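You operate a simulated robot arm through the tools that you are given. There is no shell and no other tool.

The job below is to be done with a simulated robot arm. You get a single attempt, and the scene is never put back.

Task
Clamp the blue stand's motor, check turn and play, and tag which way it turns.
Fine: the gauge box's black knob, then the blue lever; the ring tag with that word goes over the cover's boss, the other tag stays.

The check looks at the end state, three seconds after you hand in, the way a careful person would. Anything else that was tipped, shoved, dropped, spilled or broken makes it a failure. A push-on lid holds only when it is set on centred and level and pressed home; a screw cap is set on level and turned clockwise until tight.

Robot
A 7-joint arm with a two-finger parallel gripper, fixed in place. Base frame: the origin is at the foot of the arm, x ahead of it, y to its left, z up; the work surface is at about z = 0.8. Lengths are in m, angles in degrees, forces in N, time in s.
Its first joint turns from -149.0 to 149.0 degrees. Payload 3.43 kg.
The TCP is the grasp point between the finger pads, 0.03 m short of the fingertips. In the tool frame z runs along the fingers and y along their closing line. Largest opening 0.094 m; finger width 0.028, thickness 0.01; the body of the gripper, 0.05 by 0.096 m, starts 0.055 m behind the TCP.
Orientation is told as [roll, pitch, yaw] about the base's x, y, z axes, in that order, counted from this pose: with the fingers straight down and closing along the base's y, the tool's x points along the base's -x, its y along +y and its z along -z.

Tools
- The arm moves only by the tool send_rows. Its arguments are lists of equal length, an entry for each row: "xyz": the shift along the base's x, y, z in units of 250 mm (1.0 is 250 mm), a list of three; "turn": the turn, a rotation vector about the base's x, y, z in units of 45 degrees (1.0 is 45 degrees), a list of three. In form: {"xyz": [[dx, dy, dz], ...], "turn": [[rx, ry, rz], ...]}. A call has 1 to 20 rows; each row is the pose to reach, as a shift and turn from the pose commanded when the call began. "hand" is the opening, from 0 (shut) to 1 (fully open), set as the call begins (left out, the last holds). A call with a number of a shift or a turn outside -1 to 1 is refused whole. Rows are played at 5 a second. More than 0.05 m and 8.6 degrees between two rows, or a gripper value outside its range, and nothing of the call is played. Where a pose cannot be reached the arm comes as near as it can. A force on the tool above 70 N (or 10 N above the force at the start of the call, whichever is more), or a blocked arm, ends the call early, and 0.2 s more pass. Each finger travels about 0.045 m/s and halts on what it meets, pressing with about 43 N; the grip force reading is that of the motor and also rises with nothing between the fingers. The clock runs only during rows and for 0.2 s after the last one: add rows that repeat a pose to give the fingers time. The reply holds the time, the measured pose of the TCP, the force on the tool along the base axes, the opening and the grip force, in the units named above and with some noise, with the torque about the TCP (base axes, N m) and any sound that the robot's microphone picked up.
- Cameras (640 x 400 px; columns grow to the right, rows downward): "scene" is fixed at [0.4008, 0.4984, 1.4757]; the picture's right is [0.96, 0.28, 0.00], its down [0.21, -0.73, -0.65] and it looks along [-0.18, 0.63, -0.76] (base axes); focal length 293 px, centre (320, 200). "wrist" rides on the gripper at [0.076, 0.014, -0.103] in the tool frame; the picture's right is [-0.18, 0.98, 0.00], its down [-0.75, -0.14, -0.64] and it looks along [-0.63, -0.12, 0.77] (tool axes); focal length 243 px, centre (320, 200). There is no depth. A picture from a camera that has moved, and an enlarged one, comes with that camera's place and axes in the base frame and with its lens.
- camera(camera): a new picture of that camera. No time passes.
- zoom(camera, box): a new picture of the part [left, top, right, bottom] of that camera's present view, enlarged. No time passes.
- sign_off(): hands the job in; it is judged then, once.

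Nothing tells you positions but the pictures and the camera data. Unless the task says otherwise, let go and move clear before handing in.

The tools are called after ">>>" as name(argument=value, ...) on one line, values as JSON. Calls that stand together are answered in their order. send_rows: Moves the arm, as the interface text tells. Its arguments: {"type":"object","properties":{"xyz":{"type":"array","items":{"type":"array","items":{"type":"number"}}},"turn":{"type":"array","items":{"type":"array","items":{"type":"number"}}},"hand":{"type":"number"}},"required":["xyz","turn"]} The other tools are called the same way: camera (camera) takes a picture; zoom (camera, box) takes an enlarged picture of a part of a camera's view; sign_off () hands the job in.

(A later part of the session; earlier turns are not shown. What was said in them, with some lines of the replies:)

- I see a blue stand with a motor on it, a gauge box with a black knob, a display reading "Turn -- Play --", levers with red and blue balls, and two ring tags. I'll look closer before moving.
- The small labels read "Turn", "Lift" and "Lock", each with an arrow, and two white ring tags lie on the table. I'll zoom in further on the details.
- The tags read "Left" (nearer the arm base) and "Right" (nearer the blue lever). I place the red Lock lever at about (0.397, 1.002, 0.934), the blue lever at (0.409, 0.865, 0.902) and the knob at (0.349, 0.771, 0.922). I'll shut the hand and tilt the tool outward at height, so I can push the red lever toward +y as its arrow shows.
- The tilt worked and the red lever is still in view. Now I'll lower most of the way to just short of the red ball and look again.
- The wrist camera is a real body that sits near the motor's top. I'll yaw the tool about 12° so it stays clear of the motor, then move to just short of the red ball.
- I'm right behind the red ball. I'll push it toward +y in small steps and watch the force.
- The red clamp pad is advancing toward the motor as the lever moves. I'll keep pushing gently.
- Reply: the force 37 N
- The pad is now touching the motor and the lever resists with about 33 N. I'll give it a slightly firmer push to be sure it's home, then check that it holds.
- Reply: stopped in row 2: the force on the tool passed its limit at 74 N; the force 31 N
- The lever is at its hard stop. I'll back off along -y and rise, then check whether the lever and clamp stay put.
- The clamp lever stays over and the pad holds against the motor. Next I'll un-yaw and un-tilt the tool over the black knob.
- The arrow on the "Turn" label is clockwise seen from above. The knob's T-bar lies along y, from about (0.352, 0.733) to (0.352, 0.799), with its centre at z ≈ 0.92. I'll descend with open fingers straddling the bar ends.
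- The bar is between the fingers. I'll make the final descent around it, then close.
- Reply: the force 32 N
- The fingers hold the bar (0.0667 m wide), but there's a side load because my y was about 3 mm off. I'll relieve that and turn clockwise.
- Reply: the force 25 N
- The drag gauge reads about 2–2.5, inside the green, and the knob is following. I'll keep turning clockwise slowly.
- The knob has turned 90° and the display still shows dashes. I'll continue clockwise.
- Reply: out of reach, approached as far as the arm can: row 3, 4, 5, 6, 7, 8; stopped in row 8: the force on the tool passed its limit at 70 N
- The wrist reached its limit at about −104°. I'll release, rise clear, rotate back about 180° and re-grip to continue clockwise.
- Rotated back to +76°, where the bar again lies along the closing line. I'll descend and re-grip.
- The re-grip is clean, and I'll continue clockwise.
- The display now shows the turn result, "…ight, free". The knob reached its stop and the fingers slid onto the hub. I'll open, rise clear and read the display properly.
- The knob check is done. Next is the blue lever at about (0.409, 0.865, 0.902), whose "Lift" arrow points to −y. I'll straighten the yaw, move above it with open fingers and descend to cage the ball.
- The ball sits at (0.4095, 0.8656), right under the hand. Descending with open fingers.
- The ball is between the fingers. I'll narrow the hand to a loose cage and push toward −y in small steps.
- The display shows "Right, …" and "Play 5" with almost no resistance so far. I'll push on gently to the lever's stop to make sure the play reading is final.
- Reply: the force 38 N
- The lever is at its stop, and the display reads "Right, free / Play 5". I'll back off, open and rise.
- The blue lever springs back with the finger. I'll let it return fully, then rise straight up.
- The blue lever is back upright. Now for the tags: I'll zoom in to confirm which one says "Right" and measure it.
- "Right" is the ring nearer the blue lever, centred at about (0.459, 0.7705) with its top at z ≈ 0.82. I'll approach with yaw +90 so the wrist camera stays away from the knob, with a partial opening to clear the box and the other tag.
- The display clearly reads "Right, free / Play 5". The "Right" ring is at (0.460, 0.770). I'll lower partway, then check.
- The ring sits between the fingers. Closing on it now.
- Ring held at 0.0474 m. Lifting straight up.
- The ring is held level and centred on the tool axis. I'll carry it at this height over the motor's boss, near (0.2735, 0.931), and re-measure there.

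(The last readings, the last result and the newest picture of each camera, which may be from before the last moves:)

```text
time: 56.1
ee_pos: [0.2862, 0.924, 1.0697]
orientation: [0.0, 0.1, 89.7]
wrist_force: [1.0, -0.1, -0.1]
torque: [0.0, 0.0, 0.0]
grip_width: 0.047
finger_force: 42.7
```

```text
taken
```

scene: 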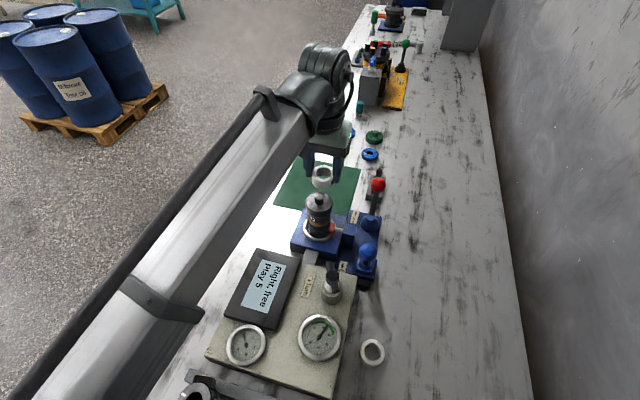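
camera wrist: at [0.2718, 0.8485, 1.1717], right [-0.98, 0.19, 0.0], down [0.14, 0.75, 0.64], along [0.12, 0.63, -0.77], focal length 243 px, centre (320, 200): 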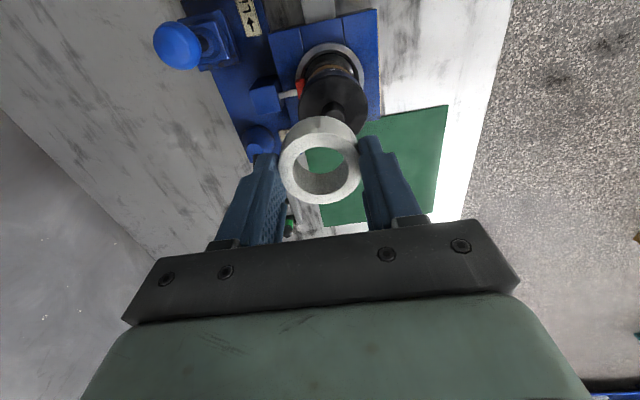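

>>> zoom(camera="scene", box=[280, 140, 360, 250])

>>> zoom(camera="wrist", box=[260, 30, 400, 210])

```text
3.64 times, centred on (320, 195) of scene
camera zoom: at [0.4008, 0.4984, 1.4757], right [0.96, 0.28, 0.0], down [0.21, -0.73, -0.65], along [-0.18, 0.63, -0.76], focal length 1066 px, centre (320, 218)
```

zoom: 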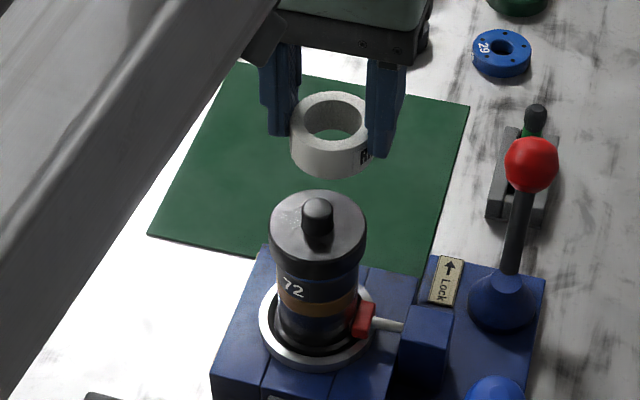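

```text
2.22 times, centred on (330, 120) of wrist
camera zoom: at [0.2718, 0.8485, 1.1717], right [-0.98, 0.19, 0.0], down [0.14, 0.75, 0.64], along [0.12, 0.63, -0.77], focal length 539 px, centre (298, 378)
```

zoom: 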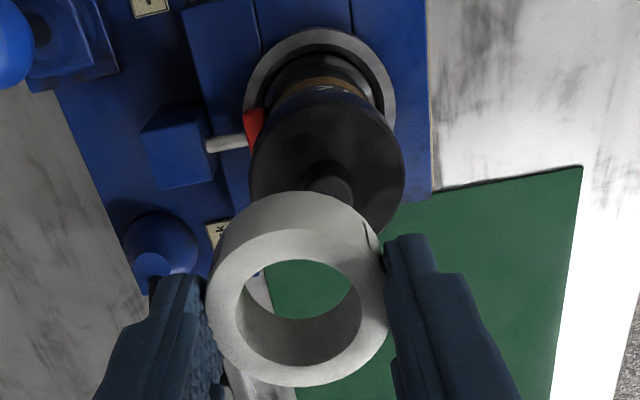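

Both the held ring and the boss are in the scene view. I'll centre over the boss at x ≈ 0.274, y ≈ 0.930 and lower until the ring is just above it, then compare again.

>>> send_rows(xyz=[[-0.02, 0.01, 0], [-0.048, 0.022, 0], [-0.048, 0.022, -0.06], [-0.048, 0.022, -0.12], [-0.048, 0.022, -0.16]], turn=[[0, 0, 0], [0, 0, 0], [0, 0, 0], [0, 0, 0], [0, 0, 0]])

>>> zoom(camera="scene", box=[280, 150, 360, 250])

>>> camera(camera="wrist")

```text
time: 57.3
ee_pos: [0.2729, 0.9277, 1.0294]
orientation: [0.1, 0.2, 89.9]
wrist_force: [-0.5, 0.3, -0.3]
torque: [-0.02, 0.03, -0.01]
grip_width: 0.0471
finger_force: 43.2
```

```text
4.00 times, centred on (320, 200) of scene
camera zoom: at [0.4008, 0.4984, 1.4757], right [0.96, 0.28, 0.0], down [0.21, -0.73, -0.65], along [-0.18, 0.63, -0.76], focal length 1172 px, centre (320, 200)
```

zoom: 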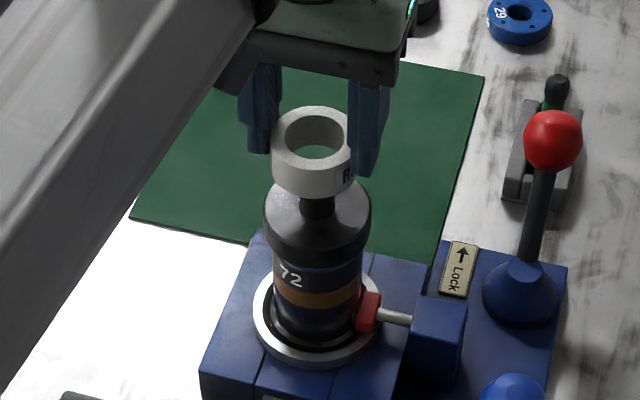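

```text
taken
camera wrist: at [0.2601, 0.8522, 1.1312], right [-0.98, 0.19, 0.0], down [0.14, 0.75, 0.64], along [0.12, 0.63, -0.77], focal length 243 px, centre (320, 200)
```

wrist: 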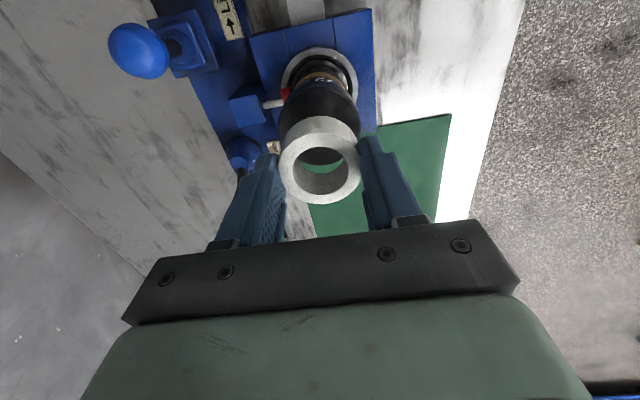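

>>> zoom(camera="wrist", box=[260, 40, 380, 215])

>>> zoom(camera="scene", box=[300, 170, 345, 225])

```text
2.29 times, centred on (320, 128) of wrist
camera zoom: at [0.2601, 0.8522, 1.1312], right [-0.98, 0.19, 0.0], down [0.14, 0.75, 0.64], along [0.12, 0.63, -0.77], focal length 555 px, centre (320, 366)
```

zoom: 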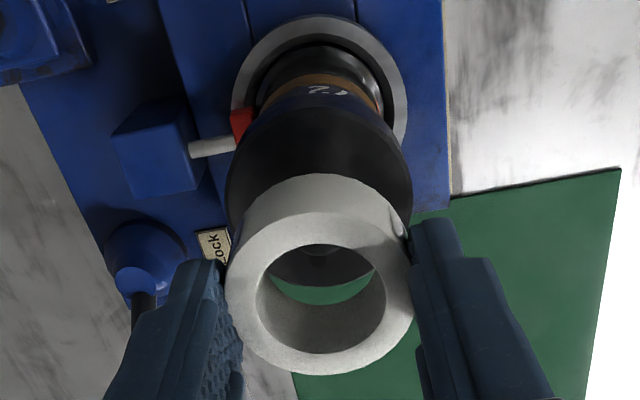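

```text
7.27 times, centred on (322, 198) of scene
camera zoom: at [0.4008, 0.4984, 1.4757], right [0.96, 0.28, 0.0], down [0.21, -0.73, -0.65], along [-0.18, 0.63, -0.76], focal length 2131 px, centre (302, 218)
```

zoom: 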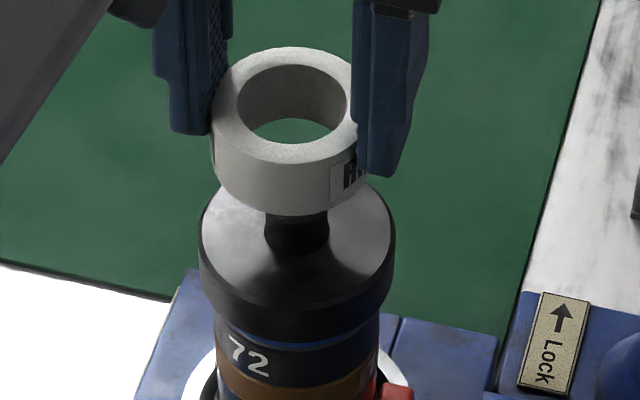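

The ring is aligned left–right with the boss and needs about 3 mm more in +y. I'll apply that, lower to just above the boss top and look again.

>>> send_rows(xyz=[[0.002, 0.012, 0], [0.002, 0.012, -0.03], [0.002, 0.012, -0.06], [0.002, 0.012, -0.075]], turn=[[0, 0, 0], [0, 0, 0], [0, 0, 0], [0, 0, 0]])

>>> zoom(camera="scene", box=[300, 170, 345, 225])

>>> zoom(camera="wrist", box=[260, 40, 380, 215])

```text
time: 58.3
ee_pos: [0.2755, 0.9326, 1.0121]
orientation: [0.0, 0.1, 89.8]
wrist_force: [-0.1, 0.2, -1.0]
torque: [-0.03, -0.01, -0.03]
grip_width: 0.0468
finger_force: 42.7
```

```text
7.27 times, centred on (322, 198) of scene
camera zoom: at [0.4008, 0.4984, 1.4757], right [0.96, 0.28, 0.0], down [0.21, -0.73, -0.65], along [-0.18, 0.63, -0.76], focal length 2131 px, centre (302, 218)
```

zoom: 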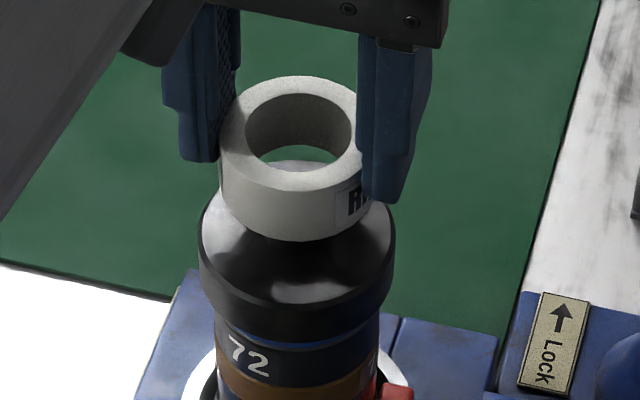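

```text
2.29 times, centred on (320, 128) of wrist
camera zoom: at [0.2607, 0.8569, 1.114], right [-0.98, 0.19, 0.0], down [0.14, 0.75, 0.64], along [0.12, 0.63, -0.77], focal length 555 px, centre (320, 366)
```

zoom: 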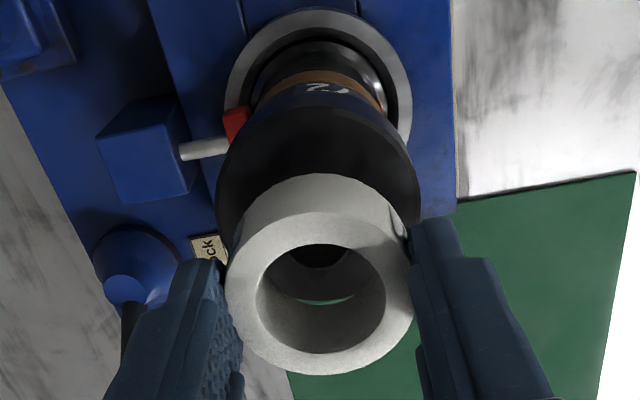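

The ring is centred over the boss in both views. Lowering slowly over it while watching the force.

>>> send_rows(xyz=[[0, -0.003, -0.016], [0, -0.003, -0.032], [0, -0.003, -0.048]], turn=[[0, 0, 0], [0, 0, 0], [0, 0, 0]])

>>> zoom(camera="scene", box=[300, 170, 345, 225])

>>> zoom(camera="wrist", box=[270, 90, 370, 215])

```text
time: 59.1
ee_pos: [0.2741, 0.932, 0.9996]
orientation: [0.0, 0.1, 89.8]
wrist_force: [-0.2, 0.5, -0.5]
torque: [0.0, 0.05, 0.01]
grip_width: 0.0473
finger_force: 43.0
```

```text
7.27 times, centred on (322, 198) of scene
camera zoom: at [0.4008, 0.4984, 1.4757], right [0.96, 0.28, 0.0], down [0.21, -0.73, -0.65], along [-0.18, 0.63, -0.76], focal length 2131 px, centre (302, 218)
```

zoom: 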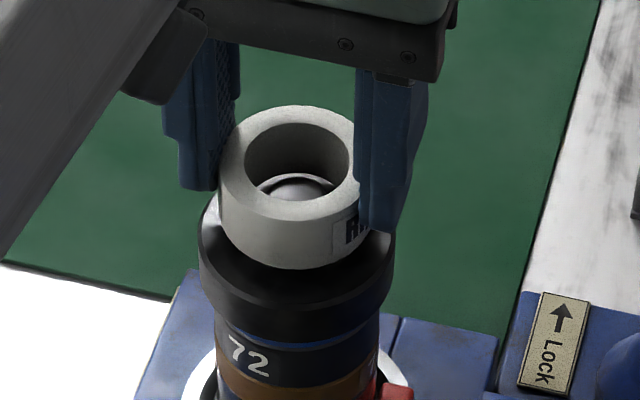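

```text
3.20 times, centred on (320, 152) of wrist
camera zoom: at [0.2604, 0.8561, 1.1014], right [-0.98, 0.19, 0.0], down [0.14, 0.75, 0.64], along [0.12, 0.63, -0.77], focal length 776 px, centre (320, 352)
```

zoom: 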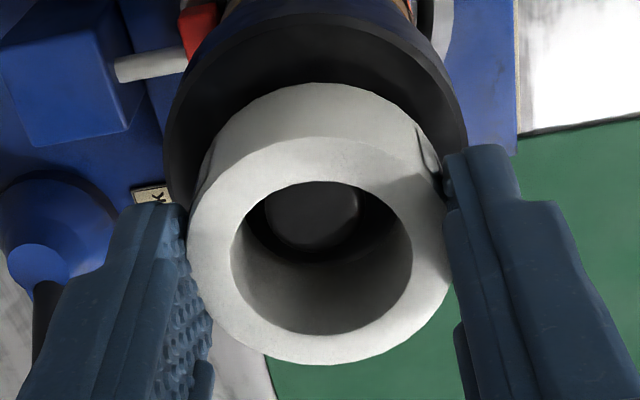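

The boss is visible inside the ring from both cameras, so it's threading on cleanly. I'll continue down in small steps until the ring meets the cover.

>>> send_rows(xyz=[[0.003, 0, -0.012], [0.003, 0, -0.024], [0.003, 0, -0.034]], turn=[[0, 0, 0], [0, 0, 0], [0, 0, 0]])

>>> zoom(camera="scene", box=[300, 170, 345, 225])

>>> zoom(camera="wrist", box=[270, 90, 370, 215])

```text
time: 59.9
ee_pos: [0.2738, 0.9317, 0.9934]
orientation: [0.0, 0.0, 89.7]
wrist_force: [1.5, -0.9, 16.8]
torque: [-0.12, -0.07, 0.09]
grip_width: 0.0469
finger_force: 42.7
```

```text
7.27 times, centred on (322, 198) of scene
camera zoom: at [0.4008, 0.4984, 1.4757], right [0.96, 0.28, 0.0], down [0.21, -0.73, -0.65], along [-0.18, 0.63, -0.76], focal length 2131 px, centre (302, 218)
```

zoom: 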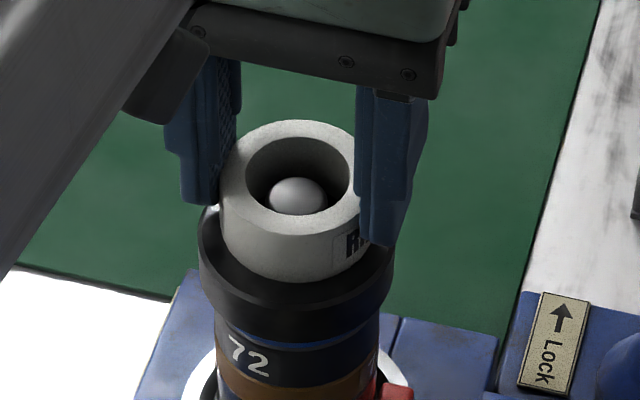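

```text
3.20 times, centred on (320, 152) of wrist
camera zoom: at [0.2607, 0.8558, 1.0949], right [-0.98, 0.19, 0.0], down [0.14, 0.75, 0.64], along [0.12, 0.63, -0.77], focal length 776 px, centre (320, 352)
```

zoom: 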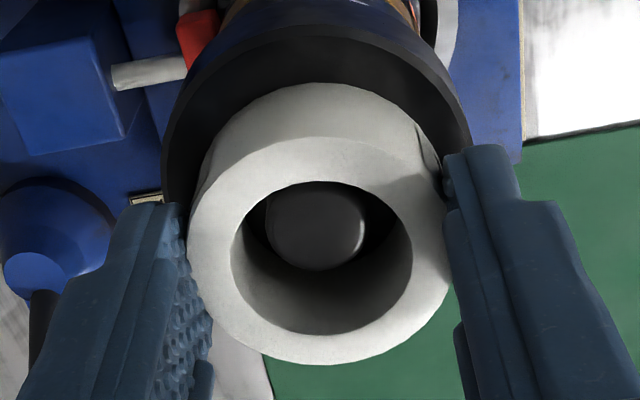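

The ring met the cover (17 N upward) with the boss standing inside the hole. I'll ease the load off, then open the fingers.

>>> send_rows(xyz=[[0, 0, 0.005], [0, 0, 0.006]], turn=[[0, 0, 0], [0, 0, 0]])

>>> send_rows(xyz=[[0, 0, 0], [0, 0, 0], [0, 0, 0], [0, 0, 0]], turn=[[0, 0, 0], [0, 0, 0], [0, 0, 0], [0, 0, 0]], hand=0.8)

>>> zoom(camera="scene", box=[300, 170, 345, 225])

>>> zoom(camera="wrist", box=[240, 60, 400, 240])

```text
time: 60.5
ee_pos: [0.275, 0.9315, 0.9934]
orientation: [0.1, 0.2, 89.7]
wrist_force: [0.4, -0.1, 8.1]
torque: [-0.02, -0.03, 0.05]
grip_width: 0.0471
finger_force: 43.4
```

```text
time: 61.5
ee_pos: [0.2746, 0.9326, 0.9935]
orientation: [-0.1, 0.1, 89.8]
wrist_force: [0.6, 0.1, 1.0]
torque: [0.0, 0.01, 0.05]
grip_width: 0.0752
finger_force: 0.1
```

```text
7.27 times, centred on (322, 198) of scene
camera zoom: at [0.4008, 0.4984, 1.4757], right [0.96, 0.28, 0.0], down [0.21, -0.73, -0.65], along [-0.18, 0.63, -0.76], focal length 2131 px, centre (302, 218)
```

zoom: 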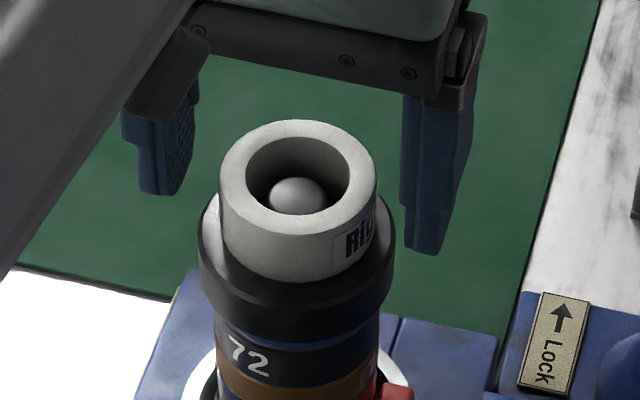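

```text
2.22 times, centred on (320, 150) of wrist
camera zoom: at [0.2607, 0.8563, 1.0949], right [-0.98, 0.19, 0.0], down [0.14, 0.75, 0.64], along [0.12, 0.63, -0.77], focal length 539 px, centre (320, 311)
```

zoom: 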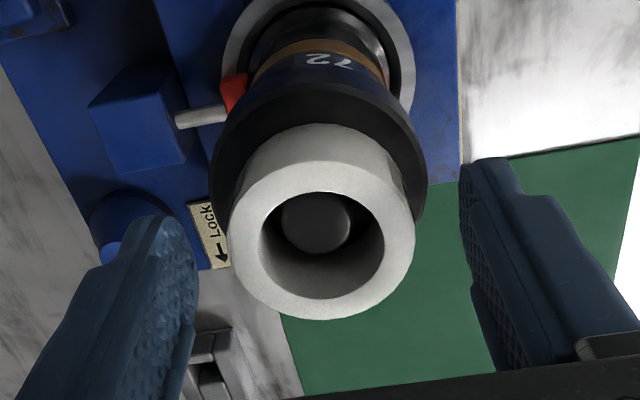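

The "Right" ring sits level on the cover around the boss, and the fingers are off it. Rising straight up and clear.

>>> send_rows(xyz=[[0, 0, 0.04], [0, 0, 0.12], [0, 0, 0.24], [0, 0, 0.38], [0, 0, 0.52], [0, 0, 0.68], [0, 0, 0.8]], turn=[[0, 0, 0], [0, 0, 0], [0, 0, 0], [0, 0, 0], [0, 0, 0], [0, 0, 0], [0, 0, 0]])

>>> camera(camera="scene")

>>> zoom(camera="scene", box=[270, 160, 400, 290])

>>> camera(camera="wrist")

>>> zoom(camera="scene", box=[200, 240, 400, 400])

```text
time: 63.1
ee_pos: [0.2744, 0.9338, 1.1916]
orientation: [-0.1, 0.2, 89.8]
wrist_force: [-1.8, -0.2, -0.1]
torque: [-0.01, 0.01, -0.02]
grip_width: 0.0748
finger_force: 0.2
```

```text
taken
```

scene: 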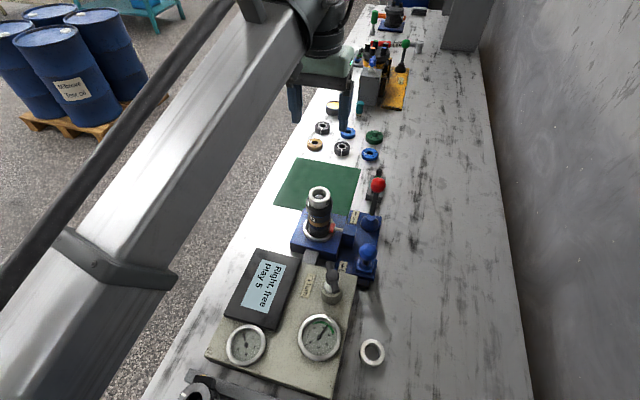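

```text
3.08 times, centred on (335, 225) of scene
camera zoom: at [0.4008, 0.4984, 1.4757], right [0.96, 0.28, 0.0], down [0.21, -0.73, -0.65], along [-0.18, 0.63, -0.76], focal length 902 px, centre (274, 123)
```

zoom: 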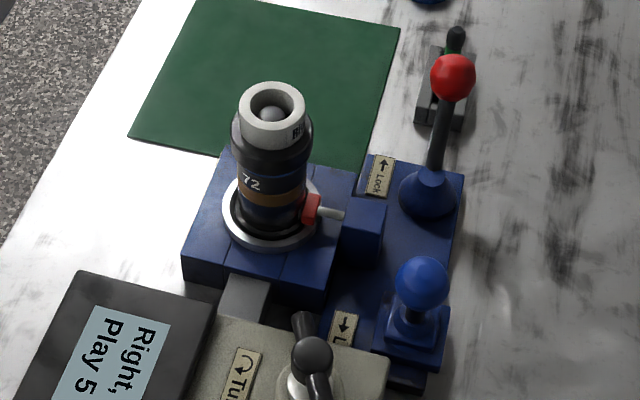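

```text
taken
camera wrist: at [0.2617, 0.8577, 1.2945], right [-0.98, 0.19, 0.0], down [0.14, 0.75, 0.64], along [0.12, 0.63, -0.77], focal length 243 px, centre (320, 200)
```

wrist: 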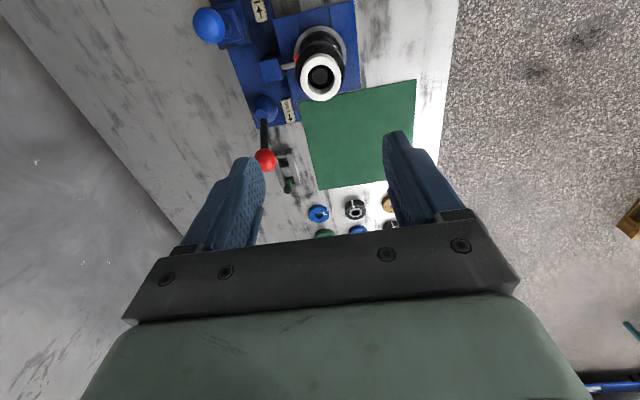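

```text
2.50 times, centred on (300, 320) of scene
camera zoom: at [0.4008, 0.4984, 1.4757], right [0.96, 0.28, 0.0], down [0.21, -0.73, -0.65], along [-0.18, 0.63, -0.76], focal length 732 px, centre (370, -100)
```

zoom: 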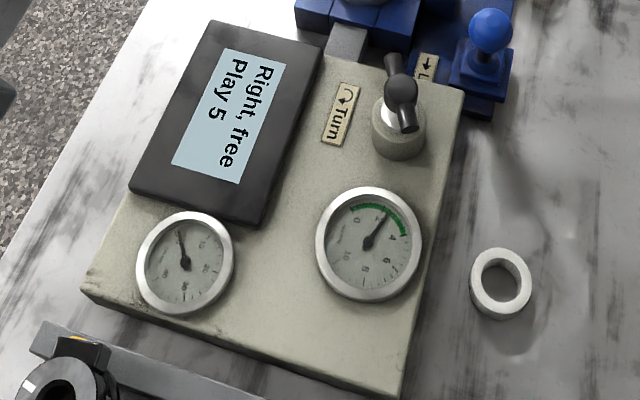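

The motor is still clamped with the red lever over, and the display reads "Right, free / Play 5". The "Right" tag sits level over the cover's boss, the "Left" tag hasn't moved, and the arm is clear, so I'm handing in.

>>> sign_off()

```text
The job is handed in.
```

I clamped the motor on the blue stand, checked turn and play, and put the "Right" tag over the cover's boss. The job is handed in, but I haven't seen the judging result.

- **Clamp:** I pushed the red Lock lever to its stop. The pad bears on the motor, and the lever stayed over.
- **Turn:** I turned the black knob clockwise to its stop, about 180° in two grips. The display reads "Right, free". At the stop the fingers slid off the bar onto the hub, and I saw no damage afterwards.
- **Play:** I pushed the blue Lift lever to its stop, and the display reads "Play 5". The lever sprang back upright when I let go.
- **Tag:** The "Right" ring sits level on the cover, with the boss standing inside it. The "Left" tag is still in its place on the table.

The gripper has let go, and the arm is clear of the stand.
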